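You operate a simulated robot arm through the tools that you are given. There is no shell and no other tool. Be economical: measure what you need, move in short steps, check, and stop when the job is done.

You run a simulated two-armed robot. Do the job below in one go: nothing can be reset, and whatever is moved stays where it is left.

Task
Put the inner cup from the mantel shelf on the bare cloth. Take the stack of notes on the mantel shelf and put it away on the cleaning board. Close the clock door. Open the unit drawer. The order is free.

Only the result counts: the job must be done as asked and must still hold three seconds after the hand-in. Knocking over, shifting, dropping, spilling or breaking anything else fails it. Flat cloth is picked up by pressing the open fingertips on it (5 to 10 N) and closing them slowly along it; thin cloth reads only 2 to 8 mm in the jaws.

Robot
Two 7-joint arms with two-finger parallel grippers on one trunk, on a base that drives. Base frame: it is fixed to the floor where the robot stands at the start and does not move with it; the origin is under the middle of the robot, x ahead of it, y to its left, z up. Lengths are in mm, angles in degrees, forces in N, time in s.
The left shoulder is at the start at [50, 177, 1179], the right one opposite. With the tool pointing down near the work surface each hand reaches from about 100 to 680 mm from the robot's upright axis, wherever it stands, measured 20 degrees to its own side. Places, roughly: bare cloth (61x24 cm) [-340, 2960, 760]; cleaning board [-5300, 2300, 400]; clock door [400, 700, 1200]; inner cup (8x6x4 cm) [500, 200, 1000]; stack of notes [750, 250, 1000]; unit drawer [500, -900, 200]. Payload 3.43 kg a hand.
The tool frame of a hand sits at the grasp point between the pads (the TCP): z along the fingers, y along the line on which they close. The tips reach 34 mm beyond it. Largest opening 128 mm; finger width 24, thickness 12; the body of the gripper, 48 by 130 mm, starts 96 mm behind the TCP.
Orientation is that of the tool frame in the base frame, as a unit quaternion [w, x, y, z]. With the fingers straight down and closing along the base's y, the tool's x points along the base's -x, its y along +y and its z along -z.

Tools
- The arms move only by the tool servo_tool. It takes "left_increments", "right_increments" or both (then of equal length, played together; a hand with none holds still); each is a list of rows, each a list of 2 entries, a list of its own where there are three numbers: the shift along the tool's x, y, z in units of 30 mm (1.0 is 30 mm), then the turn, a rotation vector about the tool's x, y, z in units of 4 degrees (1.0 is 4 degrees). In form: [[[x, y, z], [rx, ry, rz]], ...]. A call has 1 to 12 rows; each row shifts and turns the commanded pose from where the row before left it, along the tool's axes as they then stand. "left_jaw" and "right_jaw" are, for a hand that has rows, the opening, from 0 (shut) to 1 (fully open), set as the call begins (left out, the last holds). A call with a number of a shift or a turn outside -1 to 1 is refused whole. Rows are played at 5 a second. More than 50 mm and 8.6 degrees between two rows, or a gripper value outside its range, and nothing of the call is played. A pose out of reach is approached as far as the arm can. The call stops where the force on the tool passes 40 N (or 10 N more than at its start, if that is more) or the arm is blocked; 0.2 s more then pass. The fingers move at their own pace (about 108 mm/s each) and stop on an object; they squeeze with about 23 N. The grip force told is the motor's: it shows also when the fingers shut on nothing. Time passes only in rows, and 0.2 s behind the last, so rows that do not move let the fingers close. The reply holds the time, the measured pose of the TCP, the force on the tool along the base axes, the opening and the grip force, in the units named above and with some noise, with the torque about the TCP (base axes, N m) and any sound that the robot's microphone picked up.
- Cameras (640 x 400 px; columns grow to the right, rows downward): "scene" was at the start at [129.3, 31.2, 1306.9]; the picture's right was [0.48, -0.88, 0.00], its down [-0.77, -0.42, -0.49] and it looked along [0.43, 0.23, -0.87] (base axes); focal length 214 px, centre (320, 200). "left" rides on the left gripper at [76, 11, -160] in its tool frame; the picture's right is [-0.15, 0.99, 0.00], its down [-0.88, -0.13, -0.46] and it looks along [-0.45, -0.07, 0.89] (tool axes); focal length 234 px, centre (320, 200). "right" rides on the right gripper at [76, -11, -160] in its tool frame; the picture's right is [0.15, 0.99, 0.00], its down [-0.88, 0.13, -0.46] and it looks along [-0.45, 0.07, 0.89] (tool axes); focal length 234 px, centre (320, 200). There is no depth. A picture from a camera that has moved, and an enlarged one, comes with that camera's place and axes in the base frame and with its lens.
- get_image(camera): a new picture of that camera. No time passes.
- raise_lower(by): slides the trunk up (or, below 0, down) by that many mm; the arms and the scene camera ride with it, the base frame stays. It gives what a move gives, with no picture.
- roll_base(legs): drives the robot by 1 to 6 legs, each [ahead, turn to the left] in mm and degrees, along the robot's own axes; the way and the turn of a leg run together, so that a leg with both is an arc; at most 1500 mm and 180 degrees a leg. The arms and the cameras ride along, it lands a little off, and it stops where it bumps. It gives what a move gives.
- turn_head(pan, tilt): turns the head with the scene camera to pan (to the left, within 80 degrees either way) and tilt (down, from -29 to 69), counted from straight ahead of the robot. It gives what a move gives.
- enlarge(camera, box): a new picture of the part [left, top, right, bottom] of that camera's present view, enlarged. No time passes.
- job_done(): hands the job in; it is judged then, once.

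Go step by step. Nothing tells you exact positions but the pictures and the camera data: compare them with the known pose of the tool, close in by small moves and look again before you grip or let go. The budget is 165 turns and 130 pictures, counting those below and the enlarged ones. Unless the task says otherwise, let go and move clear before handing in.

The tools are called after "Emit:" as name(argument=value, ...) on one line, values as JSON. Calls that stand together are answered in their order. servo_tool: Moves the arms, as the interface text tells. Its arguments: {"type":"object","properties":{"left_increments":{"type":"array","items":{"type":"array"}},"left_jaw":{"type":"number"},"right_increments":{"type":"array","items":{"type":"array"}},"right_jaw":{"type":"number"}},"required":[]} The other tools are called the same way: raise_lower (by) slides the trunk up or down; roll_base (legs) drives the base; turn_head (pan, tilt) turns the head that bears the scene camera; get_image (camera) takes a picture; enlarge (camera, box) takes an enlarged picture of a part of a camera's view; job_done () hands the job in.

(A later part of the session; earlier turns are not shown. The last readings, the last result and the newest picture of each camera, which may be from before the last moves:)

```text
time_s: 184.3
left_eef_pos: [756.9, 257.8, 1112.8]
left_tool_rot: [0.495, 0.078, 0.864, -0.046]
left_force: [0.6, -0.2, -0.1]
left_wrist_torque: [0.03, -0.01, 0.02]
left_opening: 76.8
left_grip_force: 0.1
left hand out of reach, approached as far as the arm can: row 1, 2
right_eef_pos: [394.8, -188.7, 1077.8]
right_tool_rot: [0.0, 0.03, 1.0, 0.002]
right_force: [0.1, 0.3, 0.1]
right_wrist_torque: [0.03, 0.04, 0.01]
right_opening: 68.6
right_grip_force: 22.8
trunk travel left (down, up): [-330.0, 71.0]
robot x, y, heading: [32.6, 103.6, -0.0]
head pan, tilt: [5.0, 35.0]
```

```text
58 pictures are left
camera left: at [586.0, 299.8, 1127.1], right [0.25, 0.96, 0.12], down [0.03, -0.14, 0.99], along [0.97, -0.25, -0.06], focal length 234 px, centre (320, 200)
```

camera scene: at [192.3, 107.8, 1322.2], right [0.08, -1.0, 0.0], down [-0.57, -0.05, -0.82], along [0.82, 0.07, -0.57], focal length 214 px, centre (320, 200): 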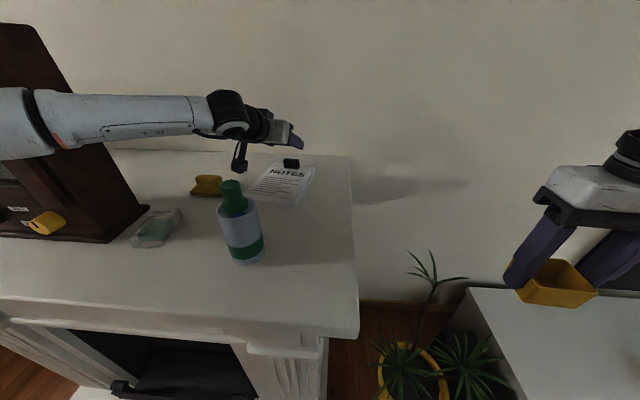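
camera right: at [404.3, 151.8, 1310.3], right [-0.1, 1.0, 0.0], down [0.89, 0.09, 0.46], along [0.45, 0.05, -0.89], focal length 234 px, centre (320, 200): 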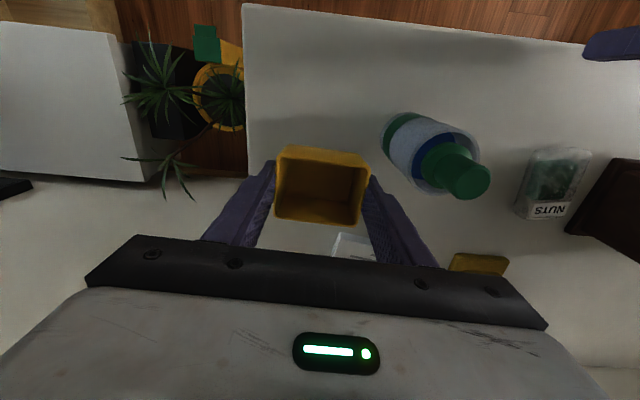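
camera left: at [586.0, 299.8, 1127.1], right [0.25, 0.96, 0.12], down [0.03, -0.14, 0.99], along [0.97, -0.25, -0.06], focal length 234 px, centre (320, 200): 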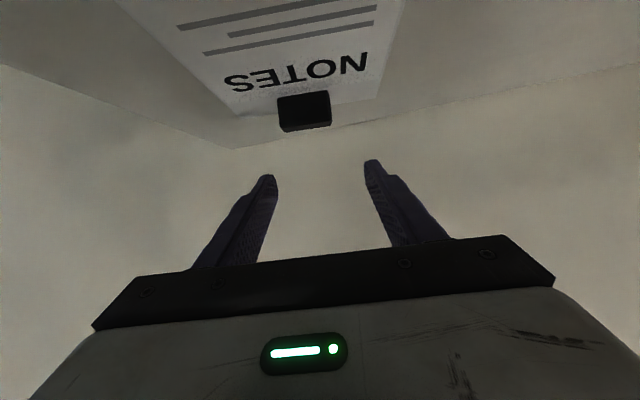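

Turning the robot right brings its left shoulder forward ~90 mm. I'll retract the hand up, raise the trunk, back off, turn −34° and creep in.

Emit:
raise_lower(by=70)

Emit:
servo_tool(left_increments=[[[-0.5, 0.1, -0.9], [0, 0, 0]], [[-0.5, 0.1, -0.9], [0, 0, 0]], [[0, 0.1, -1], [0, 0, 0]], [[0, 0.1, -1], [0, 0, 0]], [[0, 0.1, -1], [0, 0, 0]], [[0, 0.1, -1], [0, 0, 0]], [[0, 0.1, -1], [0, 0, 0]]])

Emit:
roll_base(legs=[[-60, 0], [0, -34], [120, 0]])

Emit:
turn_head(pan=40, tilt=35)

Emit:
get_image(camera="scene")

```text
time_s: 185.3
left_eef_pos: [757.4, 257.5, 1182.6]
left_tool_rot: [0.496, 0.079, 0.864, -0.046]
left_force: [1.1, -0.1, 0.6]
left_wrist_torque: [-0.01, 0.04, 0.01]
left_opening: 76.7
left_grip_force: 0.1
right_eef_pos: [394.1, -188.8, 1148.7]
right_tool_rot: [-0.001, 0.03, 1.0, 0.002]
right_force: [-0.6, -0.2, 0.8]
right_wrist_torque: [-0.03, 0.04, 0.01]
right_opening: 68.2
right_grip_force: 23.3
trunk travel left (down, up): [-400.0, 1.0]
robot x, y, heading: [34.2, 98.8, -0.5]
head pan, tilt: [5.0, 35.0]
```

```text
time_s: 186.9
left_eef_pos: [602.6, 308.3, 1312.6]
left_tool_rot: [0.496, 0.078, 0.864, -0.045]
left_force: [-0.2, 0.2, 1.1]
left_wrist_torque: [-0.02, -0.02, -0.01]
left_opening: 76.7
left_grip_force: 0.0
right_eef_pos: [392.8, -189.6, 1149.4]
right_tool_rot: [0.0, 0.03, 1.0, 0.002]
right_force: [0.5, 0.0, -0.5]
right_wrist_torque: [0.0, -0.01, 0.0]
right_opening: 68.8
right_grip_force: 22.9
trunk travel left (down, up): [-400.0, 1.0]
robot x, y, heading: [32.0, 102.0, -0.3]
head pan, tilt: [5.0, 35.0]
```

```text
time_s: 190.4
left_eef_pos: [635.2, -115.0, 1314.9]
left_tool_rot: [0.46, 0.336, 0.799, -0.193]
left_force: [0.3, -0.1, 0.2]
left_wrist_torque: [0.02, -0.01, 0.04]
left_opening: 77.0
left_grip_force: 0.0
right_eef_pos: [178.0, -400.4, 1149.1]
right_tool_rot: [0.0, 0.33, 0.944, 0.003]
right_force: [0.2, -0.7, 1.1]
right_wrist_torque: [0.05, -0.03, -0.01]
right_opening: 68.4
right_grip_force: 23.3
trunk travel left (down, up): [-400.0, 1.0]
robot x, y, heading: [42.7, 32.7, -35.5]
head pan, tilt: [5.0, 35.0]
```

```text
time_s: 191.4
left_eef_pos: [638.0, -115.0, 1313.2]
left_tool_rot: [0.46, 0.335, 0.799, -0.193]
left_force: [0.6, 0.5, 0.6]
left_wrist_torque: [0.04, 0.02, -0.01]
left_opening: 77.0
left_grip_force: 0.2
right_eef_pos: [180.6, -399.3, 1148.6]
right_tool_rot: [0.0, 0.33, 0.944, 0.001]
right_force: [0.5, 0.6, 0.0]
right_wrist_torque: [-0.01, 0.06, 0.0]
right_opening: 68.4
right_grip_force: 22.9
trunk travel left (down, up): [-400.0, 1.0]
robot x, y, heading: [44.6, 31.5, -35.7]
head pan, tilt: [40.0, 35.0]
```

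```text
57 pictures are left
camera scene: at [188.8, -1.7, 1392.2], right [0.08, -1.0, 0.0], down [-0.57, -0.05, -0.82], along [0.82, 0.07, -0.57], focal length 214 px, centre (320, 200)
```

scene: 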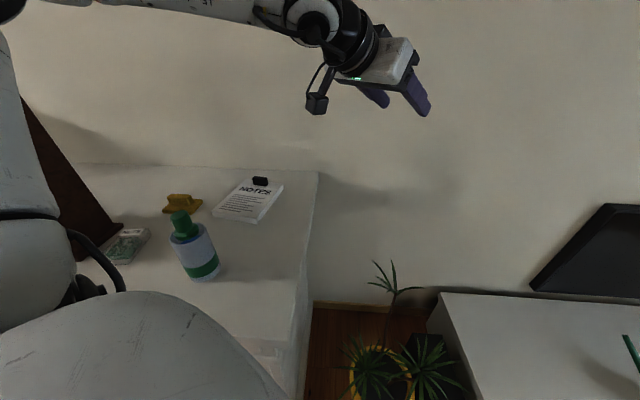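

Now yaw the left hand back and carry it over the notes, at height.

Emit:
servo_tool(left_increments=[[[0.36, 0.7, -0.6], [-0.77, 0, -0.45]], [[0.36, 0.7, -0.6], [-0.77, 0, -0.45]], [[0.33, 0.77, -0.53], [-0.77, 0, -0.45]], [[0.3, 0.8, -0.5], [-0.77, 0, -0.45]], [[0.27, 0.85, -0.45], [-0.77, 0, -0.45]], [[0.24, 0.88, -0.4], [-0.77, 0, -0.45]], [[0.21, 0.9, -0.33], [-0.77, 0, -0.45]], [[0.17, 0.93, -0.27], [-0.77, 0, -0.45]], [[0.12, 0.96, -0.2], [-0.77, 0, -0.45]], [[0.09, 0.98, -0.15], [-0.77, 0, -0.45]], [[0.09, 0.98, -0.15], [0, 1, 0]], [[0.09, 0.98, -0.15], [0, 1, 0]]])

Emit:
get_image(camera="scene")

```text
time_s: 194.1
left_eef_pos: [636.8, 243.1, 1309.6]
left_tool_rot: [0.434, 0.078, 0.897, -0.039]
left_force: [0.4, -0.6, 0.2]
left_wrist_torque: [-0.01, 0.01, -0.02]
left_opening: 76.9
left_grip_force: 0.1
right_eef_pos: [179.9, -399.2, 1149.0]
right_tool_rot: [0.001, 0.33, 0.944, 0.002]
right_force: [-0.1, -0.5, -0.9]
right_wrist_torque: [-0.03, -0.01, 0.02]
right_opening: 68.3
right_grip_force: 23.0
trunk travel left (down, up): [-400.0, 1.0]
robot x, y, heading: [45.0, 30.6, -35.2]
head pan, tilt: [40.0, 35.0]
```

```text
56 pictures are left
camera scene: at [188.3, -1.5, 1392.2], right [0.08, -1.0, 0.0], down [-0.57, -0.05, -0.82], along [0.82, 0.07, -0.57], focal length 214 px, centre (320, 200)
```

scene: 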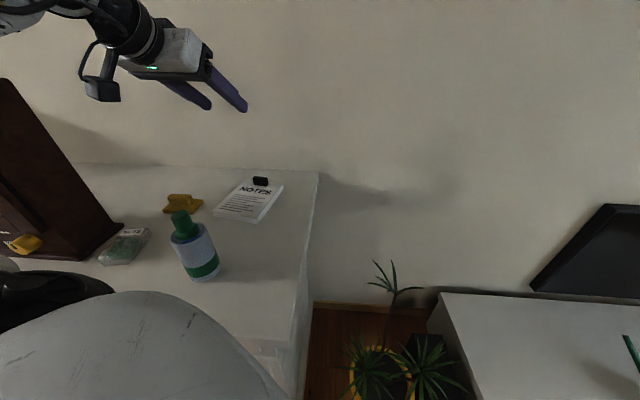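

Emit:
servo_tool(left_increments=[[[0, 0, 0], [0, 0.9, 0]], [[0, 0, 0], [0, 0.9, 0]], [[0, 0, 0], [0, 0.9, 0]], [[0, 0, 0], [0, 0.8, 0]], [[0.04, 0.13, 0.97], [0, 0, 0]], [[0.04, 0.13, 0.97], [0, 0, 0]], [[0.04, 0.13, 0.97], [0, 0, 0]], [[0.04, 0.13, 0.97], [0, 0, 0]], [[0.04, 0.13, 0.97], [0, 0, 0]], [[0.04, 0.13, 0.97], [0, 0, 0]], [[0.04, 0.13, 0.97], [0, 0, 0]], [[0.04, 0.13, 0.97], [0, 0, 0]]])

Emit:
get_image(camera="left")

Emit:
get_image(camera="scene")

```text
time_s: 196.7
left_eef_pos: [777.1, 249.5, 1120.0]
left_tool_rot: [0.322, 0.082, 0.943, -0.03]
left_force: [-0.1, 0.1, -0.3]
left_wrist_torque: [0.03, -0.01, 0.02]
left_opening: 76.5
left_grip_force: 0.0
right_eef_pos: [180.2, -399.3, 1146.9]
right_tool_rot: [0.001, 0.329, 0.944, 0.001]
right_force: [0.3, -0.1, -0.5]
right_wrist_torque: [0.0, 0.01, -0.01]
right_opening: 68.6
right_grip_force: 22.7
trunk travel left (down, up): [-400.0, 1.0]
robot x, y, heading: [43.2, 34.1, -35.4]
head pan, tilt: [40.0, 35.0]
```

```text
55 pictures are left
camera left: at [624.0, 288.2, 1199.5], right [0.28, 0.95, 0.09], down [0.39, -0.2, 0.9], along [0.88, -0.22, -0.43], focal length 234 px, centre (320, 200)
```

left: 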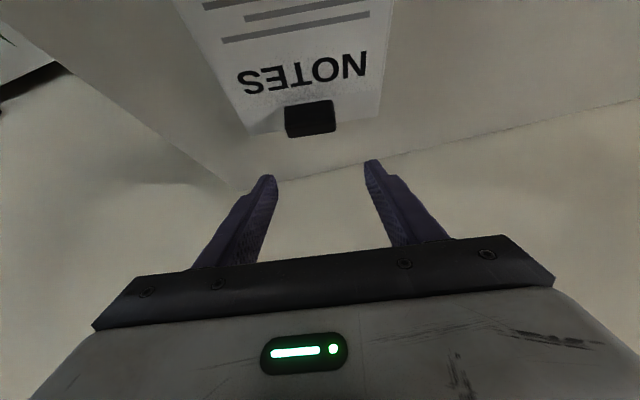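

```text
54 pictures are left
camera scene: at [188.9, -1.7, 1392.1], right [0.08, -1.0, 0.0], down [-0.57, -0.05, -0.82], along [0.82, 0.07, -0.57], focal length 214 px, centre (320, 200)
```

scene: 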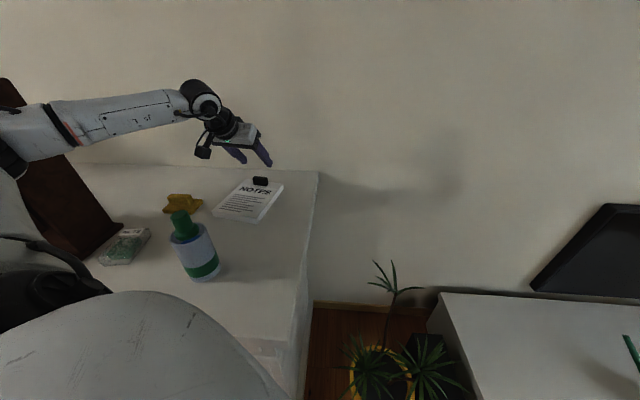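

Aligned over the clip. Lowering straight down around it.

Emit:
servo_tool(left_increments=[[[0.57, 0.02, 0.74], [0, 0, 0]], [[0.57, 0.02, 0.74], [0, 0, 0]]])

Emit:
get_image(camera="left")

Emit:
enlarge(camera="scene", box=[190, 130, 310, 230])

```text
time_s: 197.2
left_eef_pos: [776.4, 250.8, 1066.1]
left_tool_rot: [0.322, 0.081, 0.943, -0.029]
left_force: [-1.0, -0.4, 0.8]
left_wrist_torque: [-0.01, 0.01, 0.0]
left_opening: 76.6
left_grip_force: 0.0
right_eef_pos: [179.5, -398.8, 1148.8]
right_tool_rot: [0.0, 0.33, 0.944, 0.003]
right_force: [-0.4, 1.2, 0.2]
right_wrist_torque: [0.04, -0.02, 0.0]
right_opening: 68.6
right_grip_force: 23.3
trunk travel left (down, up): [-400.0, 1.0]
robot x, y, heading: [38.8, 31.6, -35.3]
head pan, tilt: [40.0, 35.0]
```

```text
53 pictures are left
camera left: at [624.2, 288.3, 1144.8], right [0.28, 0.95, 0.09], down [0.39, -0.2, 0.9], along [0.88, -0.22, -0.43], focal length 234 px, centre (320, 200)
```

left: 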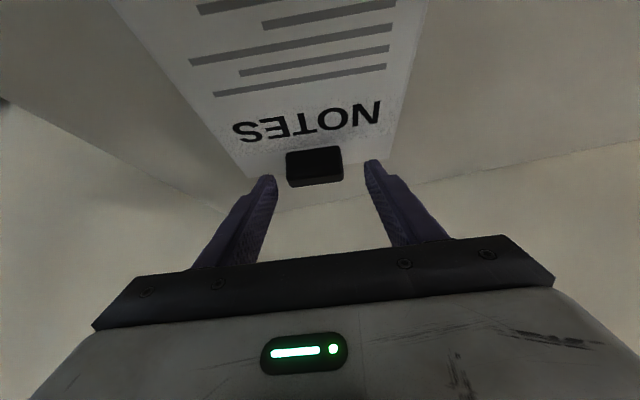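

```text
4.00 times, centred on (250, 180) of scene
camera zoom: at [188.6, -1.8, 1392.2], right [0.08, -1.0, 0.0], down [-0.57, -0.05, -0.82], along [0.82, 0.07, -0.57], focal length 858 px, centre (600, 280)
```

zoom: 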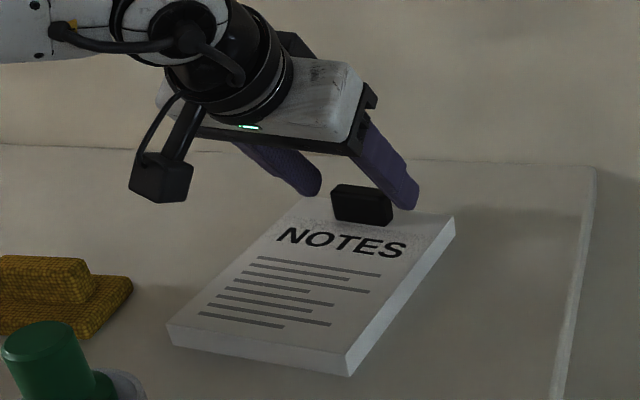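

Fingers straddle the clip. Lower 5 mm more and close.

Emit:
servo_tool(left_increments=[[[0.1, 0.05, 0.13], [0, 0, 0]]])

Emit:
servo_tool(left_increments=[[[0, 0, 0], [0, 0, 0]], [[0, 0, 0], [0, 0, 0]], [[0, 0, 0], [0, 0, 0]], [[0, 0, 0], [0, 0, 0]]], left_jaw=0)

Emit:
get_image(camera="left")

```text
time_s: 197.7
left_eef_pos: [776.7, 251.9, 1058.8]
left_tool_rot: [0.322, 0.081, 0.943, -0.029]
left_force: [-0.6, -1.0, 0.3]
left_wrist_torque: [-0.02, -0.03, -0.01]
left_opening: 76.7
left_grip_force: 0.0
right_eef_pos: [179.8, -400.9, 1148.0]
right_tool_rot: [0.001, 0.329, 0.944, 0.002]
right_force: [0.5, -0.1, -0.7]
right_wrist_torque: [-0.02, 0.01, -0.02]
right_opening: 68.8
right_grip_force: 23.0
trunk travel left (down, up): [-400.0, 1.0]
robot x, y, heading: [40.4, 35.2, -35.2]
head pan, tilt: [40.0, 35.0]
```

```text
time_s: 198.7
left_eef_pos: [776.6, 252.6, 1060.2]
left_tool_rot: [0.323, 0.081, 0.942, -0.028]
left_force: [0.6, -1.3, 0.3]
left_wrist_torque: [0.01, -0.15, 0.04]
left_opening: 48.0
left_grip_force: 23.5
right_eef_pos: [179.4, -399.6, 1149.1]
right_tool_rot: [0.0, 0.33, 0.944, 0.002]
right_force: [-0.8, 0.2, -0.2]
right_wrist_torque: [0.01, -0.02, -0.01]
right_opening: 68.5
right_grip_force: 23.1
trunk travel left (down, up): [-400.0, 1.0]
robot x, y, heading: [41.2, 31.1, -35.5]
head pan, tilt: [40.0, 35.0]
```

```text
51 pictures are left
camera left: at [624.0, 289.5, 1138.9], right [0.28, 0.95, 0.09], down [0.39, -0.2, 0.9], along [0.88, -0.22, -0.43], focal length 234 px, centre (320, 200)
```

left: 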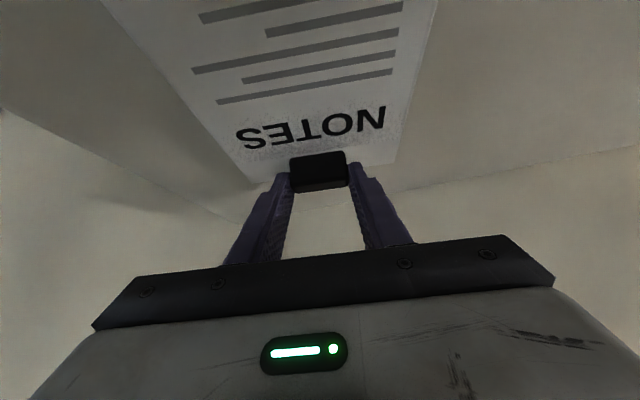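

Gripped at 48 mm. A small test lift to learn the weight and whether it stays level.

Emit:
servo_tool(left_increments=[[[-0.4, 0, -0.53], [0, 0, 0]], [[-0.4, 0, -0.53], [0, 0, 0]]])

Emit:
enlarge(camera="scene", box=[190, 130, 310, 230])

```text
time_s: 199.2
left_eef_pos: [777.4, 251.0, 1098.5]
left_tool_rot: [0.321, 0.081, 0.943, -0.029]
left_force: [0.0, 0.3, -2.6]
left_wrist_torque: [0.01, -0.2, 0.02]
left_opening: 47.8
left_grip_force: 23.2
right_eef_pos: [179.8, -399.4, 1147.7]
right_tool_rot: [0.0, 0.329, 0.944, 0.002]
right_force: [0.0, 0.4, 0.0]
right_wrist_torque: [0.0, -0.01, 0.03]
right_opening: 68.4
right_grip_force: 23.0
trunk travel left (down, up): [-400.0, 1.0]
robot x, y, heading: [41.6, 30.4, -35.3]
head pan, tilt: [40.0, 35.0]
```

```text
4.00 times, centred on (250, 180) of scene
camera zoom: at [188.7, -1.8, 1392.1], right [0.08, -1.0, 0.0], down [-0.57, -0.05, -0.82], along [0.82, 0.07, -0.57], focal length 858 px, centre (600, 280)
```

zoom: 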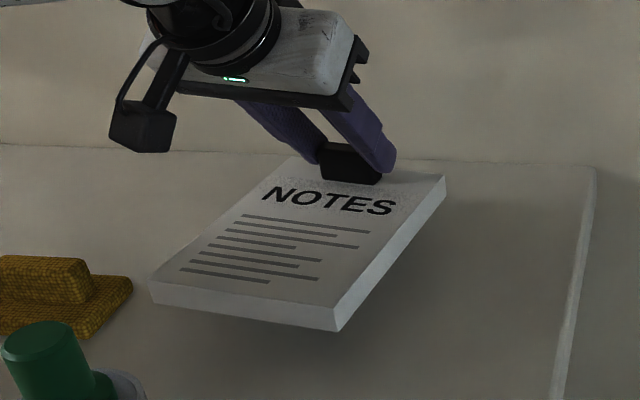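

It lifts level, 2.6 N. I'll raise it well above the bottle, draw it back and reverse the base away.

Emit:
servo_tool(left_increments=[[[-0.61, 0, -0.79], [0, 0, 0]], [[-0.61, 0, -0.79], [0, 0, 0]], [[-0.61, 0, -0.79], [0, 0, 0]], [[-0.61, 0, -0.79], [0, 0, 0]], [[-0.61, 0, -0.79], [0, 0, 0]], [[-0.61, 0, -0.79], [0, 0, 0]], [[0.7, 0, -0.55], [0, 0, 0]], [[0.7, 0, -0.55], [0, 0, 0]], [[0.7, 0, -0.55], [0, 0, 0]], [[0.7, 0, -0.55], [0, 0, 0]], [[0.7, 0, -0.55], [0, 0, 0]], [[0.7, 0, -0.55], [0, 0, 0]]])

Emit:
get_image(camera="scene")

```text
time_s: 201.8
left_eef_pos: [619.8, 280.9, 1279.9]
left_tool_rot: [0.323, 0.081, 0.942, -0.03]
left_force: [0.3, -0.2, -3.6]
left_wrist_torque: [-0.02, -0.15, -0.01]
left_opening: 47.6
left_grip_force: 23.1
right_eef_pos: [179.1, -399.1, 1148.4]
right_tool_rot: [0.001, 0.33, 0.944, 0.002]
right_force: [-0.4, -0.2, 0.8]
right_wrist_torque: [0.01, -0.05, -0.01]
right_opening: 68.4
right_grip_force: 22.7
trunk travel left (down, up): [-400.0, 1.0]
robot x, y, heading: [42.2, 33.8, -35.7]
head pan, tilt: [40.0, 35.0]
```

```text
49 pictures are left
camera scene: at [188.1, -1.6, 1392.3], right [0.08, -1.0, 0.0], down [-0.57, -0.05, -0.82], along [0.82, 0.07, -0.57], focal length 214 px, centre (320, 200)
```

scene: 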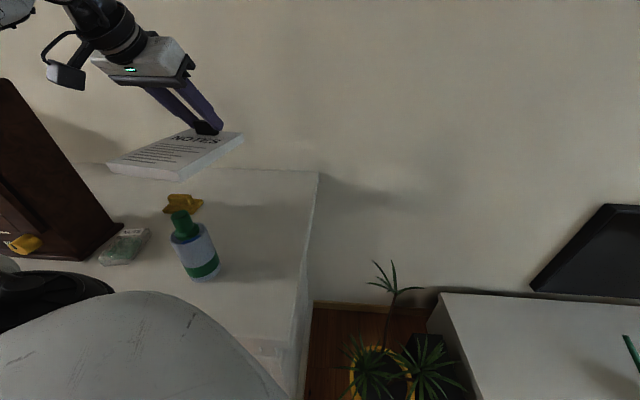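

Emit:
roll_base(legs=[[-320, 0], [0, 60], [0, 65]])

Emit:
turn_head(pan=0, tilt=25)

Emit:
get_image(camera="scene")

```text
time_s: 209.5
left_eef_pos: [-755.4, 543.1, 1281.6]
left_tool_rot: [-0.174, 0.8, -0.506, -0.271]
left_force: [-0.6, -0.2, -3.1]
left_wrist_torque: [0.16, 0.06, -0.01]
left_opening: 47.5
left_grip_force: 23.1
right_eef_pos: [55.5, 577.7, 1148.7]
right_tool_rot: [-0.001, -0.687, 0.726, 0.001]
right_force: [-0.9, -0.6, -0.3]
right_wrist_torque: [0.02, 0.03, 0.03]
right_opening: 68.8
right_grip_force: 22.7
trunk travel left (down, up): [-400.0, 1.0]
robot x, y, heading: [-216.9, 214.9, 89.8]
head pan, tilt: [40.0, 35.0]
```

```text
time_s: 210.5
left_eef_pos: [-754.9, 543.8, 1280.5]
left_tool_rot: [-0.174, 0.8, -0.506, -0.272]
left_force: [0.4, 0.5, -2.7]
left_wrist_torque: [0.13, 0.05, 0.04]
left_opening: 47.8
left_grip_force: 22.8
right_eef_pos: [56.0, 578.0, 1148.5]
right_tool_rot: [0.0, -0.687, 0.727, 0.001]
right_force: [0.5, -0.7, -0.4]
right_wrist_torque: [-0.03, 0.01, 0.0]
right_opening: 68.6
right_grip_force: 23.1
trunk travel left (down, up): [-400.0, 1.0]
robot x, y, heading: [-216.0, 213.4, 90.0]
head pan, tilt: [0.0, 25.0]
```

```text
48 pictures are left
camera scene: at [-215.0, 377.2, 1407.9], right [1.0, 0.0, 0.0], down [0.0, -0.42, -0.91], along [0.0, 0.91, -0.42], focal length 214 px, centre (320, 200)
```

scene: 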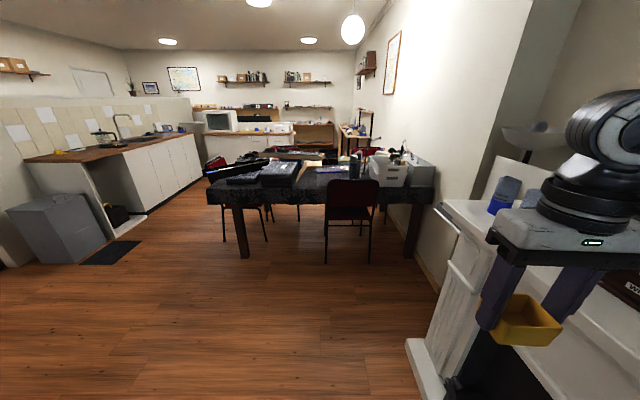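

Both objects are held. A dark table with chairs stands ahead; zoom there for the bare cloth.

Emit:
enlarge(camera="scene", box=[180, 120, 460, 280])

```text
2.29 times, centred on (320, 200) of scene
camera zoom: at [-215.0, 377.2, 1407.9], right [1.0, 0.0, 0.0], down [0.0, -0.42, -0.91], along [0.0, 0.91, -0.42], focal length 490 px, centre (320, 200)
```

zoom: 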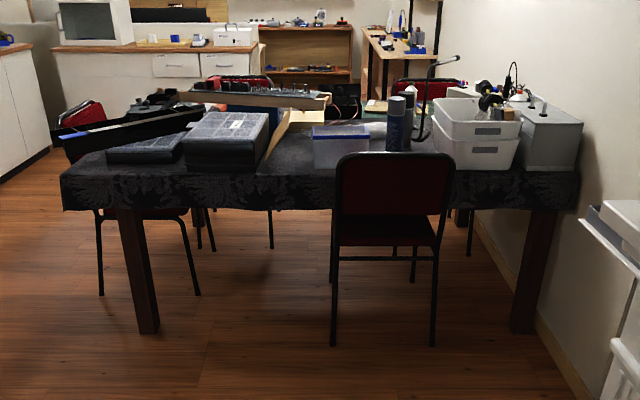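

The bare part of the tablecloth lies at the table's far side (y≈2960). I'll drive around the table's left end and look.

Emit:
roll_base(legs=[[0, 42], [1000, 0], [900, 0], [0, -42], [900, 0]])

Emit:
turn_head(pan=-45, tilt=30)

Emit:
get_image(camera="scene")

Emit:
turn_head(pan=20, tilt=25)

Emit:
get_image(camera="scene")

```text
time_s: 226.8
left_eef_pos: [-2070.2, 2508.6, 1279.0]
left_tool_rot: [-0.165, 0.809, -0.493, -0.274]
left_force: [0.6, 1.0, -2.8]
left_wrist_torque: [0.06, 0.11, 0.05]
left_opening: 47.8
left_grip_force: 22.9
right_eef_pos: [-1260.5, 2565.8, 1146.7]
right_tool_rot: [-0.002, -0.698, 0.716, 0.0]
right_force: [0.1, -0.1, -0.9]
right_wrist_torque: [-0.1, 0.0, 0.0]
right_opening: 68.3
right_grip_force: 23.2
trunk travel left (down, up): [-400.0, 1.0]
robot x, y, heading: [-1527.3, 2191.9, 91.8]
head pan, tilt: [0.0, 25.0]
stopped in leg 5: the robot was blocked; the commanded pose is now the measured one
```

```text
time_s: 227.9
left_eef_pos: [-2071.0, 2500.9, 1281.6]
left_tool_rot: [-0.17, 0.808, -0.493, -0.275]
left_force: [-0.5, 0.4, -2.5]
left_wrist_torque: [0.15, 0.07, 0.0]
left_opening: 47.5
left_grip_force: 22.4
right_eef_pos: [-1261.6, 2561.1, 1149.4]
right_tool_rot: [-0.001, -0.698, 0.716, 0.002]
right_force: [-0.1, 0.0, 0.2]
right_wrist_torque: [-0.02, 0.01, 0.01]
right_opening: 68.7
right_grip_force: 23.2
trunk travel left (down, up): [-400.0, 1.0]
robot x, y, heading: [-1522.9, 2193.0, 91.8]
head pan, tilt: [-45.0, 30.0]
```

```text
46 pictures are left
camera scene: at [-1461.1, 2326.9, 1400.0], right [0.73, -0.69, 0.0], down [-0.34, -0.36, -0.87], along [0.59, 0.63, -0.5], focal length 214 px, centre (320, 200)
```

scene: 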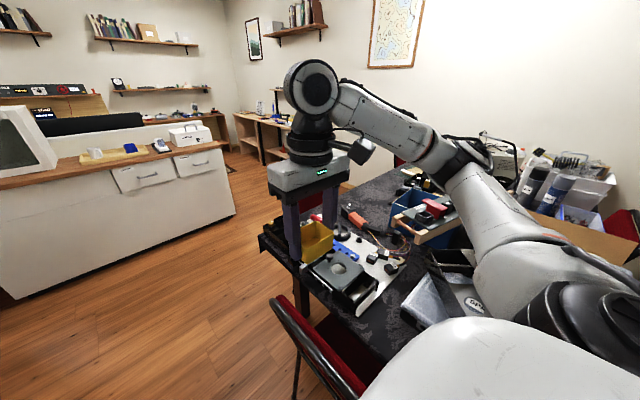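

```text
time_s: 229.2
left_eef_pos: [-2069.9, 2503.7, 1281.9]
left_tool_rot: [-0.169, 0.808, -0.493, -0.275]
left_force: [-0.1, 0.5, -2.6]
left_wrist_torque: [0.12, 0.06, 0.04]
left_opening: 47.7
left_grip_force: 22.9
right_eef_pos: [-1261.5, 2561.3, 1149.0]
right_tool_rot: [0.0, -0.698, 0.716, 0.002]
right_force: [-0.5, -0.3, -0.1]
right_wrist_torque: [0.0, -0.01, 0.01]
right_opening: 68.4
right_grip_force: 23.3
trunk travel left (down, up): [-400.0, 1.0]
robot x, y, heading: [-1524.0, 2193.1, 91.6]
head pan, tilt: [20.0, 25.0]
```

```text
45 pictures are left
camera scene: at [-1557.0, 2346.8, 1407.9], right [0.93, 0.37, 0.0], down [0.16, -0.39, -0.91], along [-0.33, 0.84, -0.42], focal length 214 px, centre (320, 200)
```

scene: 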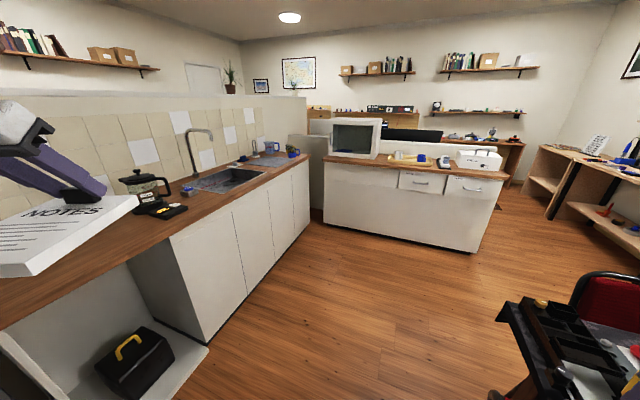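

I bumped near a chair at the table's left end; I'll back off, shift left and pass it with more room.

Emit:
roll_base(legs=[[-250, 0], [0, 35], [420, 0], [0, -35]])

Emit:
turn_head(pan=-30, tilt=40)

Emit:
get_image(camera="scene")

```text
time_s: 236.6
left_eef_pos: [-2318.6, 2585.4, 1282.2]
left_tool_rot: [-0.169, 0.809, -0.491, -0.277]
left_force: [0.2, 0.1, -2.4]
left_wrist_torque: [0.12, 0.08, -0.01]
left_opening: 47.7
left_grip_force: 23.2
right_eef_pos: [-1508.8, 2647.1, 1148.9]
right_tool_rot: [0.0, -0.699, 0.715, 0.001]
right_force: [0.1, 0.8, -0.6]
right_wrist_torque: [0.02, 0.02, -0.01]
right_opening: 68.7
right_grip_force: 22.7
trunk travel left (down, up): [-400.0, 1.0]
robot x, y, heading: [-1771.4, 2278.8, 91.5]
head pan, tilt: [20.0, 25.0]
```

```text
time_s: 237.8
left_eef_pos: [-2318.7, 2585.4, 1280.7]
left_tool_rot: [-0.169, 0.809, -0.491, -0.277]
left_force: [-0.1, -0.7, -2.7]
left_wrist_torque: [0.19, 0.06, -0.03]
left_opening: 47.7
left_grip_force: 22.8
right_eef_pos: [-1509.3, 2647.3, 1149.6]
right_tool_rot: [0.0, -0.699, 0.715, 0.001]
right_force: [0.3, -0.1, 0.3]
right_wrist_torque: [0.03, 0.0, 0.0]
right_opening: 68.5
right_grip_force: 22.9
trunk travel left (down, up): [-400.0, 1.0]
robot x, y, heading: [-1765.8, 2273.2, 92.1]
head pan, tilt: [-30.0, 40.0]
```

```text
44 pictures are left
camera scene: at [-1729.7, 2420.9, 1384.7], right [0.88, -0.47, 0.0], down [-0.3, -0.57, -0.77], along [0.36, 0.68, -0.64], focal length 214 px, centre (320, 200)
```

scene: 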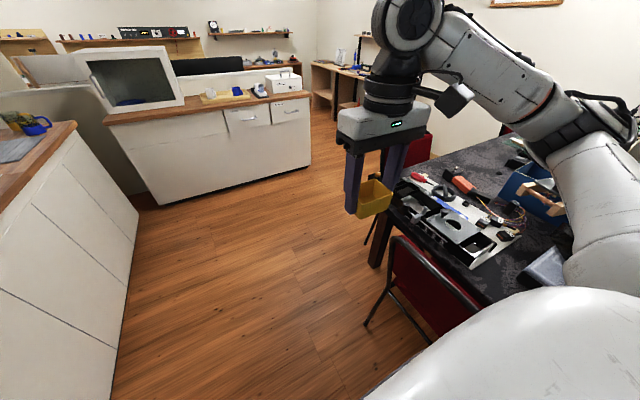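

The way is clear. Drive on past the table, then turn right behind it.

Emit:
roll_base(legs=[[1300, 0], [0, -91]])

Emit:
turn_head(pan=-15, tilt=35)

Emit:
get_image(camera="scene")

```text
time_s: 248.2
left_eef_pos: [-1482.4, 4101.5, 1280.7]
left_tool_rot: [0.317, -0.207, 0.923, 0.07]
left_force: [0.2, 0.7, -2.6]
left_wrist_torque: [0.08, -0.13, 0.0]
left_opening: 47.6
left_grip_force: 22.7
right_eef_pos: [-1449.1, 3289.6, 1148.7]
right_tool_rot: [0.001, 0.031, 1.0, 0.0]
right_force: [0.5, 0.0, 0.4]
right_wrist_torque: [0.01, 0.0, 0.01]
right_opening: 68.4
right_grip_force: 23.5
trunk travel left (down, up): [-400.0, 1.0]
robot x, y, heading: [-1813.8, 3565.8, -0.4]
head pan, tilt: [-30.0, 40.0]
```

```text
time_s: 248.9
left_eef_pos: [-1482.4, 4101.3, 1282.9]
left_tool_rot: [0.316, -0.208, 0.923, 0.07]
left_force: [-0.5, 1.0, -2.7]
left_wrist_torque: [0.04, -0.13, 0.03]
left_opening: 47.6
left_grip_force: 23.2
right_eef_pos: [-1450.7, 3289.2, 1148.0]
right_tool_rot: [0.001, 0.029, 1.0, 0.002]
right_force: [-0.3, -0.6, -0.2]
right_wrist_torque: [0.02, 0.01, -0.02]
right_opening: 68.4
right_grip_force: 23.0
trunk travel left (down, up): [-400.0, 1.0]
robot x, y, heading: [-1808.9, 3563.8, 0.1]
head pan, tilt: [-15.0, 35.0]
```

```text
43 pictures are left
camera scene: at [-1654.6, 3540.0, 1392.2], right [-0.26, -0.96, 0.0], down [-0.55, 0.15, -0.82], along [0.79, -0.22, -0.57], focal length 214 px, centre (320, 200)
```

scene: 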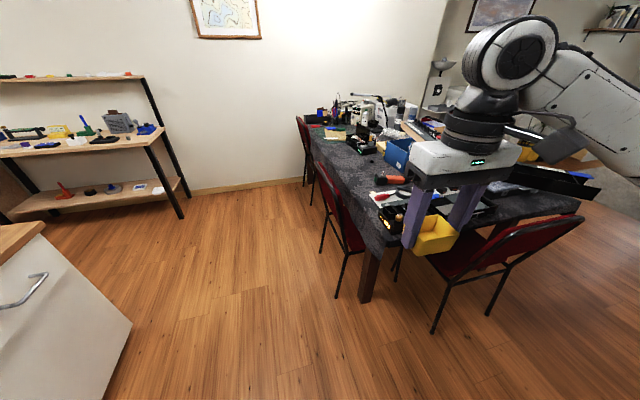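

Gap between the two rear chairs is x≈−450…200. I'll drive to x≈−150 and face the table.

Emit:
roll_base(legs=[[830, 0], [830, 0], [0, -90]])

Emit:
turn_head(pan=-10, tilt=45)

Emit:
get_image(camera="scene")

```text
time_s: 261.2
left_eef_pos: [364.5, 3215.7, 1282.1]
left_tool_rot: [0.272, 0.513, 0.795, -0.177]
left_force: [0.3, -0.6, -2.3]
left_wrist_torque: [-0.15, -0.08, 0.0]
left_opening: 47.7
left_grip_force: 23.0
right_eef_pos: [-446.8, 3199.0, 1150.0]
right_tool_rot: [0.002, 0.734, 0.68, 0.0]
right_force: [0.4, 0.9, -0.4]
right_wrist_torque: [0.0, 0.04, 0.0]
right_opening: 68.4
right_grip_force: 22.9
trunk travel left (down, up): [-400.0, 1.0]
robot x, y, heading: [-166.1, 3557.7, -91.3]
head pan, tilt: [-15.0, 35.0]
```

```text
time_s: 261.9
left_eef_pos: [364.9, 3215.9, 1282.3]
left_tool_rot: [0.272, 0.512, 0.795, -0.176]
left_force: [-0.2, 0.3, -2.1]
left_wrist_torque: [-0.14, -0.08, -0.01]
left_opening: 47.6
left_grip_force: 23.2
right_eef_pos: [-447.2, 3197.3, 1149.6]
right_tool_rot: [0.002, 0.733, 0.68, 0.001]
right_force: [-0.8, -1.0, 0.0]
right_wrist_torque: [-0.02, 0.0, -0.04]
right_opening: 68.4
right_grip_force: 22.5
trunk travel left (down, up): [-400.0, 1.0]
robot x, y, heading: [-164.0, 3550.3, -91.3]
head pan, tilt: [-10.0, 45.0]
```

```text
42 pictures are left
camera scene: at [-182.4, 3404.0, 1377.4], right [-0.98, 0.2, 0.0], down [0.14, 0.69, -0.71], along [-0.14, -0.69, -0.71], focal length 214 px, centre (320, 200)
```

scene: 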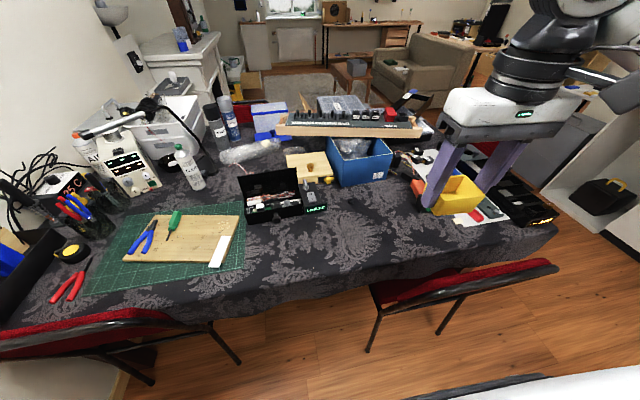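

The bare cloth centre reads [-338, 2987]. I'll lower the trunk 200 mm, creep ahead 60 mm, and bring the cup over it.

Emit:
roll_base(legs=[[60, 0]])

Emit:
servo_tool(right_increments=[[[-0.9, 0.5, 0], [0, 0, 0]], [[-0.9, 0.5, 0], [0, 0, 0]], [[-0.9, 0.5, 0], [0, 0, 0]], [[-0.9, 0.5, 0], [0, 0, 0]], [[-0.9, 0.5, 0], [0, 0, 0]], [[-0.9, 0.5, 0], [0, 0, 0]]])

Emit:
raise_lower(by=-200)

Emit:
get_image(camera="right")

Emit:
get_image(camera="scene")

```text
time_s: 262.9
left_eef_pos: [363.9, 3153.2, 1282.3]
left_tool_rot: [0.272, 0.513, 0.795, -0.176]
left_force: [-0.2, -1.1, -2.8]
left_wrist_torque: [-0.11, -0.04, 0.05]
left_opening: 48.0
left_grip_force: 23.0
right_eef_pos: [-449.4, 3136.8, 1148.1]
right_tool_rot: [0.001, 0.733, 0.68, 0.002]
right_force: [-0.4, 0.2, -0.1]
right_wrist_torque: [0.05, -0.02, 0.02]
right_opening: 68.6
right_grip_force: 23.1
trunk travel left (down, up): [-400.0, 1.0]
robot x, y, heading: [-169.4, 3497.8, -91.4]
head pan, tilt: [-10.0, 45.0]
```

```text
time_s: 264.3
left_eef_pos: [364.8, 3153.3, 1280.2]
left_tool_rot: [0.272, 0.513, 0.795, -0.176]
left_force: [-0.2, 0.0, -2.1]
left_wrist_torque: [-0.14, -0.04, -0.01]
left_opening: 47.7
left_grip_force: 22.9
right_eef_pos: [-368.4, 2965.4, 1147.6]
right_tool_rot: [0.0, 0.734, 0.679, 0.001]
right_force: [0.0, 0.4, -0.6]
right_wrist_torque: [0.03, 0.03, 0.01]
right_opening: 68.5
right_grip_force: 22.8
trunk travel left (down, up): [-400.0, 1.0]
robot x, y, heading: [-168.2, 3490.3, -91.3]
head pan, tilt: [-10.0, 45.0]
```

```text
time_s: 266.4
left_eef_pos: [363.3, 3155.0, 1082.9]
left_tool_rot: [0.272, 0.514, 0.795, -0.176]
left_force: [-1.1, 0.4, -2.8]
left_wrist_torque: [-0.16, -0.06, -0.01]
left_opening: 47.6
left_grip_force: 23.2
right_eef_pos: [-369.5, 2967.2, 949.5]
right_tool_rot: [0.002, 0.734, 0.679, 0.001]
right_force: [0.1, -0.2, -1.0]
right_wrist_torque: [0.0, -0.03, 0.02]
right_opening: 68.4
right_grip_force: 23.1
trunk travel left (down, up): [-200.0, 201.0]
robot x, y, heading: [-166.1, 3493.8, -91.3]
head pan, tilt: [-10.0, 45.0]
```

```text
41 pictures are left
camera right: at [-373.3, 3043.7, 1109.8], right [1.0, 0.07, 0.0], down [0.06, -0.89, 0.46], along [0.03, -0.46, -0.89], focal length 234 px, centre (320, 200)
```

right: 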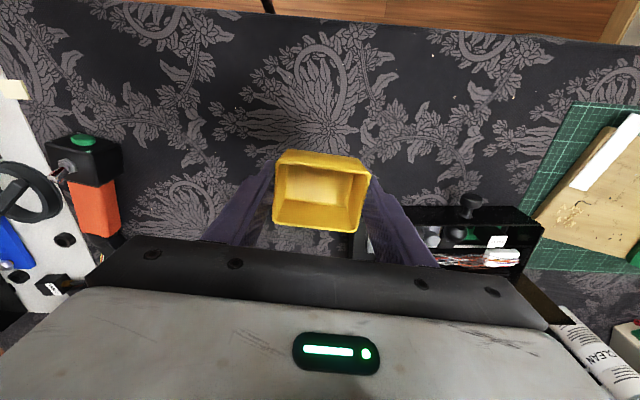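

```text
40 pictures are left
camera scene: at [-183.9, 3343.4, 1177.4], right [-0.98, 0.2, 0.0], down [0.14, 0.69, -0.71], along [-0.14, -0.69, -0.71], focal length 214 px, centre (320, 200)
```

scene: 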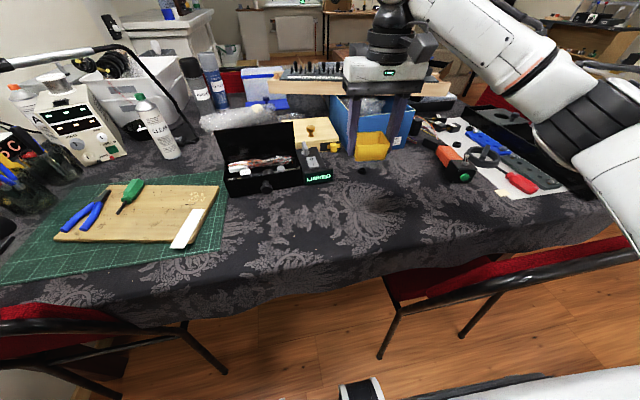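

The spot below is bare. I'll shift slightly and lower the cup, the last bit slowly until contact.

Emit:
servo_tool(right_increments=[[[0.13, 0.12, 0.93], [0, 0, 0]], [[0.13, 0.12, 0.93], [0, 0, 0]], [[0.13, 0.12, 0.93], [0, 0, 0]], [[0.13, 0.12, 0.93], [0, 0, 0]], [[0.13, 0.12, 0.8], [0, 0, 0]]])

Emit:
get_image(camera="scene")

```text
time_s: 267.6
left_eef_pos: [361.9, 3155.0, 1082.2]
left_tool_rot: [0.272, 0.513, 0.795, -0.176]
left_force: [-0.5, 0.1, -2.3]
left_wrist_torque: [-0.11, -0.06, 0.01]
left_opening: 47.8
left_grip_force: 22.5
right_eef_pos: [-350.4, 2983.8, 812.6]
right_tool_rot: [0.002, 0.734, 0.679, 0.001]
right_force: [0.0, -0.4, -1.8]
right_wrist_torque: [0.02, 0.01, -0.02]
right_opening: 68.4
right_grip_force: 22.9
trunk travel left (down, up): [-200.0, 201.0]
robot x, y, heading: [-169.1, 3494.4, -91.3]
head pan, tilt: [-10.0, 45.0]
```

```text
39 pictures are left
camera scene: at [-183.9, 3343.3, 1177.4], right [-0.98, 0.2, 0.0], down [0.14, 0.69, -0.71], along [-0.14, -0.69, -0.71], focal length 214 px, centre (320, 200)
```

scene: 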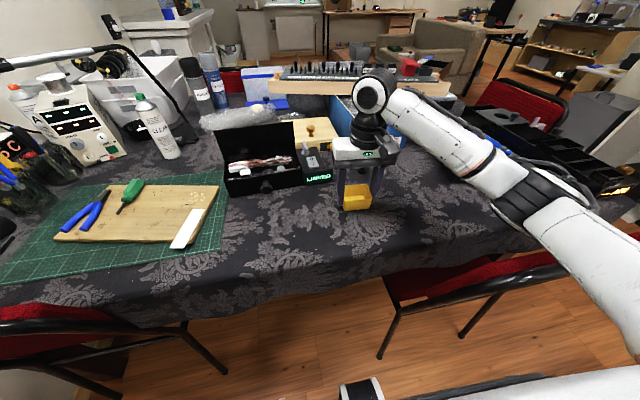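

Emit:
servo_tool(right_increments=[[[0, 0, 0.13], [0, 0, 0]], [[0, 0, 0.13], [0, 0, 0]], [[0, 0, 0.1], [0, 0, 0]]])

```text
time_s: 268.4
left_eef_pos: [363.0, 3156.0, 1081.9]
left_tool_rot: [0.272, 0.513, 0.795, -0.176]
left_force: [-0.6, -0.1, -3.4]
left_wrist_torque: [-0.13, -0.09, -0.03]
left_opening: 47.9
left_grip_force: 22.5
right_eef_pos: [-350.6, 2984.5, 803.6]
right_tool_rot: [0.001, 0.734, 0.679, 0.0]
right_force: [0.5, 0.7, -0.1]
right_wrist_torque: [-0.04, 0.0, -0.01]
right_opening: 68.4
right_grip_force: 23.0
trunk travel left (down, up): [-200.0, 201.0]
robot x, y, heading: [-166.8, 3491.6, -91.3]
head pan, tilt: [-10.0, 45.0]
```

Emit:
servo_tool(right_increments=[[[0, 0, 0.1], [0, 0, 0]], [[0, 0, 0.1], [0, 0, 0]]])

Emit:
enlarge(camera="scene", box=[310, 140, 410, 230])

```text
time_s: 269.1
left_eef_pos: [363.3, 3153.8, 1080.5]
left_tool_rot: [0.271, 0.513, 0.795, -0.177]
left_force: [-0.2, -0.1, -3.8]
left_wrist_torque: [-0.15, -0.04, 0.01]
left_opening: 47.7
left_grip_force: 23.1
right_eef_pos: [-349.7, 2984.9, 797.4]
right_tool_rot: [0.002, 0.733, 0.68, 0.001]
right_force: [1.1, -0.6, 0.0]
right_wrist_torque: [0.01, 0.04, -0.01]
right_opening: 68.6
right_grip_force: 22.8
trunk travel left (down, up): [-200.0, 201.0]
robot x, y, heading: [-170.3, 3491.3, -91.3]
head pan, tilt: [-10.0, 45.0]
```

```text
4.44 times, centred on (360, 185) of scene
camera zoom: at [-183.9, 3343.3, 1177.4], right [-0.98, 0.2, 0.0], down [0.14, 0.69, -0.71], along [-0.14, -0.69, -0.71], focal length 953 px, centre (142, 267)
```

zoom: 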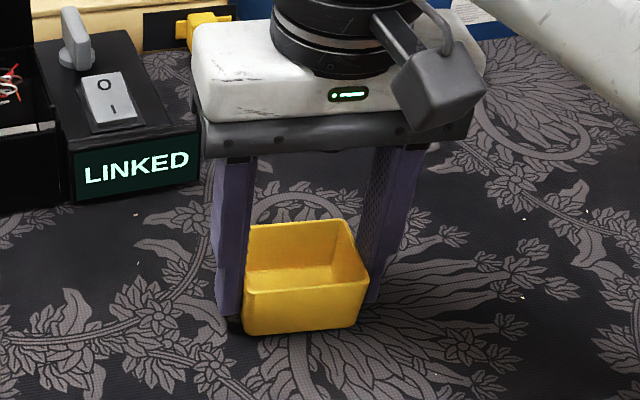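

Very near the cloth; a few more small steps.

Emit:
servo_tool(right_increments=[[[0, 0, 0.08], [0, 0, 0]], [[0, 0, 0.08], [0, 0, 0]]])

```text
time_s: 269.6
left_eef_pos: [363.5, 3154.1, 1081.1]
left_tool_rot: [0.271, 0.514, 0.794, -0.177]
left_force: [-0.6, 0.0, -3.2]
left_wrist_torque: [-0.1, -0.09, 0.02]
left_opening: 47.7
left_grip_force: 22.6
right_eef_pos: [-349.6, 2984.6, 791.7]
right_tool_rot: [0.002, 0.734, 0.679, 0.001]
right_force: [0.5, -0.4, -0.4]
right_wrist_torque: [-0.02, -0.01, 0.0]
right_opening: 68.5
right_grip_force: 22.7
trunk travel left (down, up): [-200.0, 201.0]
robot x, y, heading: [-168.5, 3493.2, -91.3]
head pan, tilt: [-10.0, 45.0]
```

Emit:
servo_tool(right_increments=[[[0, 0, 0.08], [0, 0, 0]], [[0, 0, 0.08], [0, 0, 0]], [[0, 0, 0.08], [0, 0, 0]]])

Emit:
enlarge(camera="scene", box=[310, 140, 410, 230])

```text
time_s: 270.4
left_eef_pos: [364.0, 3156.0, 1081.9]
left_tool_rot: [0.273, 0.513, 0.794, -0.177]
left_force: [0.4, 0.3, -3.0]
left_wrist_torque: [-0.14, -0.09, -0.02]
left_opening: 47.8
left_grip_force: 23.7
right_eef_pos: [-348.2, 2984.5, 787.8]
right_tool_rot: [0.005, 0.734, 0.679, -0.001]
right_force: [0.9, 1.4, 12.8]
right_wrist_torque: [0.1, 0.01, -0.02]
right_opening: 68.7
right_grip_force: 23.2
trunk travel left (down, up): [-200.0, 201.0]
robot x, y, heading: [-167.0, 3493.7, -91.3]
head pan, tilt: [-10.0, 45.0]
```

```text
4.44 times, centred on (360, 185) of scene
camera zoom: at [-183.6, 3344.4, 1178.0], right [-0.98, 0.2, 0.0], down [0.14, 0.69, -0.71], along [-0.14, -0.69, -0.71], focal length 953 px, centre (142, 267)
```

zoom: 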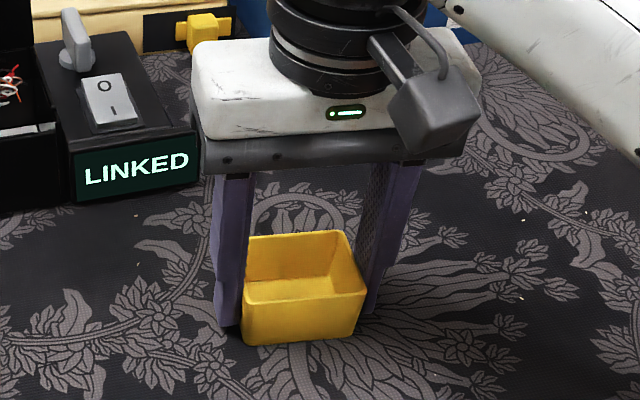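

Contact felt (12.8 N). Ease 2 mm, open, and rise.

Emit:
servo_tool(right_increments=[[[0, 0, -0.07], [0, 0, 0]], [[0, 0, 0], [0, 0, 0]]])

Emit:
servo_tool(right_increments=[[[0, 0, 0], [0, 0, 0]], [[0, 0, 0], [0, 0, 0]], [[0, 0, 0], [0, 0, 0]], [[0, 0, -0.5], [0, 0, 0]], [[0, 0, -1], [0, 0, 0]], [[0, 0, -1], [0, 0, 0]], [[0, 0, -1], [0, 0, 0]], [[0, 0, -1], [0, 0, 0]], [[0, 0, -1], [0, 0, 0]], [[0.5, 0, -1], [0, 0, 0]], [[0.9, 0, -1], [0, 0, 0]], [[0.9, 0, -1], [0, 0, 0]]], right_jaw=0.72)

Emit:
get_image(camera="scene")

```text
time_s: 271.1
left_eef_pos: [364.3, 3156.1, 1080.5]
left_tool_rot: [0.272, 0.512, 0.795, -0.177]
left_force: [1.1, 0.1, -2.7]
left_wrist_torque: [-0.15, -0.08, -0.02]
left_opening: 47.6
left_grip_force: 23.3
right_eef_pos: [-349.7, 2985.9, 791.0]
right_tool_rot: [0.002, 0.734, 0.679, -0.001]
right_force: [-0.3, -0.2, 0.1]
right_wrist_torque: [-0.01, -0.02, 0.02]
right_opening: 68.4
right_grip_force: 22.7
trunk travel left (down, up): [-200.0, 201.0]
robot x, y, heading: [-168.5, 3493.6, -91.4]
head pan, tilt: [-10.0, 45.0]
```

```text
time_s: 273.6
left_eef_pos: [363.5, 3154.7, 1082.0]
left_tool_rot: [0.273, 0.512, 0.795, -0.176]
left_force: [-0.1, -0.4, -3.1]
left_wrist_torque: [-0.14, -0.07, -0.02]
left_opening: 47.8
left_grip_force: 23.2
right_eef_pos: [-345.4, 3055.5, 1046.4]
right_tool_rot: [0.002, 0.734, 0.679, -0.001]
right_force: [0.0, 0.1, 0.6]
right_wrist_torque: [0.02, -0.01, -0.02]
right_opening: 92.1
right_grip_force: 0.1
trunk travel left (down, up): [-200.0, 201.0]
robot x, y, heading: [-166.6, 3492.1, -91.2]
head pan, tilt: [-10.0, 45.0]
```

```text
36 pictures are left
camera scene: at [-183.8, 3343.7, 1177.4], right [-0.98, 0.2, 0.0], down [0.14, 0.69, -0.71], along [-0.14, -0.69, -0.71], focal length 214 px, centre (320, 200)
```

scene: 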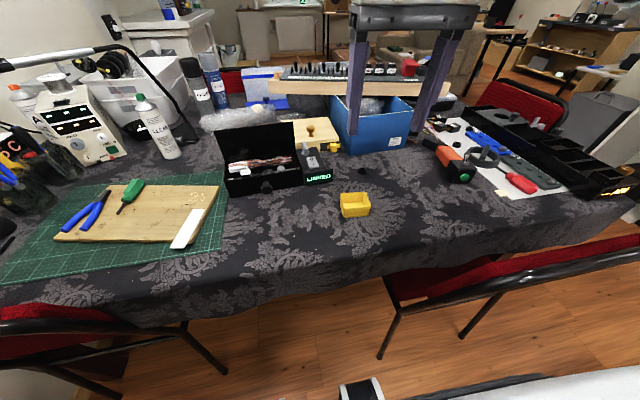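

The cup stands on the bare cloth. Next the notes: raise, back off, and retrace the way around the table to look toward the cleaning board at x≈−5300.

Emit:
raise_lower(by=200)

Emit:
roll_base(legs=[[-90, 0], [0, -89], [830, 0], [780, 0], [0, 90], [1450, 0]])

Emit:
turn_head(pan=-60, tilt=20)

Emit:
get_image(camera="scene")

```text
time_s: 275.8
left_eef_pos: [363.0, 3154.6, 1280.6]
left_tool_rot: [0.272, 0.513, 0.794, -0.177]
left_force: [-0.1, 0.1, -2.6]
left_wrist_torque: [-0.16, -0.05, 0.01]
left_opening: 47.7
left_grip_force: 23.3
right_eef_pos: [-345.8, 3054.1, 1245.4]
right_tool_rot: [0.002, 0.734, 0.679, 0.0]
right_force: [0.5, 0.0, -0.4]
right_wrist_torque: [-0.01, 0.01, -0.02]
right_opening: 92.2
right_grip_force: 0.0
trunk travel left (down, up): [-400.0, 1.0]
robot x, y, heading: [-168.4, 3492.9, -91.4]
head pan, tilt: [-10.0, 45.0]
```

```text
time_s: 299.4
left_eef_pos: [-1106.2, 1788.5, 1282.5]
left_tool_rot: [0.281, 0.468, 0.822, -0.161]
left_force: [0.4, 0.5, -3.3]
left_wrist_torque: [-0.12, -0.08, 0.03]
left_opening: 47.8
left_grip_force: 23.6
right_eef_pos: [-1799.1, 1607.8, 1245.6]
right_tool_rot: [0.002, 0.695, 0.719, 0.0]
right_force: [0.1, 0.9, 0.5]
right_wrist_torque: [0.02, 0.01, -0.01]
right_opening: 92.1
right_grip_force: 0.1
trunk travel left (down, up): [-400.0, 1.0]
robot x, y, heading: [-1673.3, 2066.7, -84.9]
head pan, tilt: [-10.0, 45.0]
```

```text
time_s: 300.6
left_eef_pos: [-1105.9, 1788.6, 1281.4]
left_tool_rot: [0.281, 0.469, 0.822, -0.162]
left_force: [0.3, 0.1, -3.0]
left_wrist_torque: [-0.12, -0.09, 0.04]
left_opening: 47.6
left_grip_force: 23.2
right_eef_pos: [-1799.0, 1609.5, 1245.9]
right_tool_rot: [0.002, 0.695, 0.719, 0.0]
right_force: [0.2, -0.4, -0.1]
right_wrist_torque: [-0.01, -0.01, 0.0]
right_opening: 91.8
right_grip_force: 0.0
trunk travel left (down, up): [-400.0, 1.0]
robot x, y, heading: [-1673.9, 2063.7, -84.8]
head pan, tilt: [-60.0, 20.0]
```

```text
35 pictures are left
camera scene: at [-1739.4, 1942.5, 1416.0], right [-0.58, 0.82, 0.0], down [0.28, 0.2, -0.94], along [-0.77, -0.54, -0.34], focal length 214 px, centre (320, 200)
```

scene: 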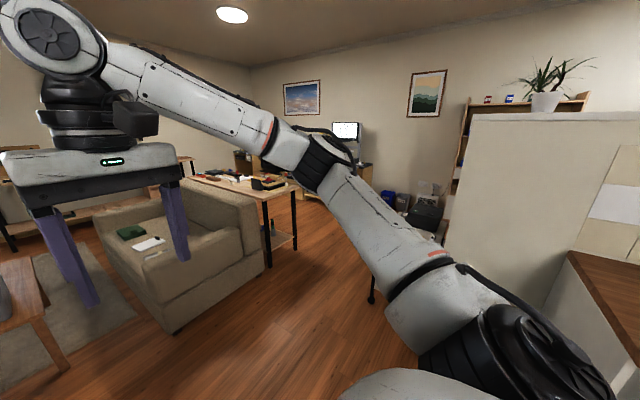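

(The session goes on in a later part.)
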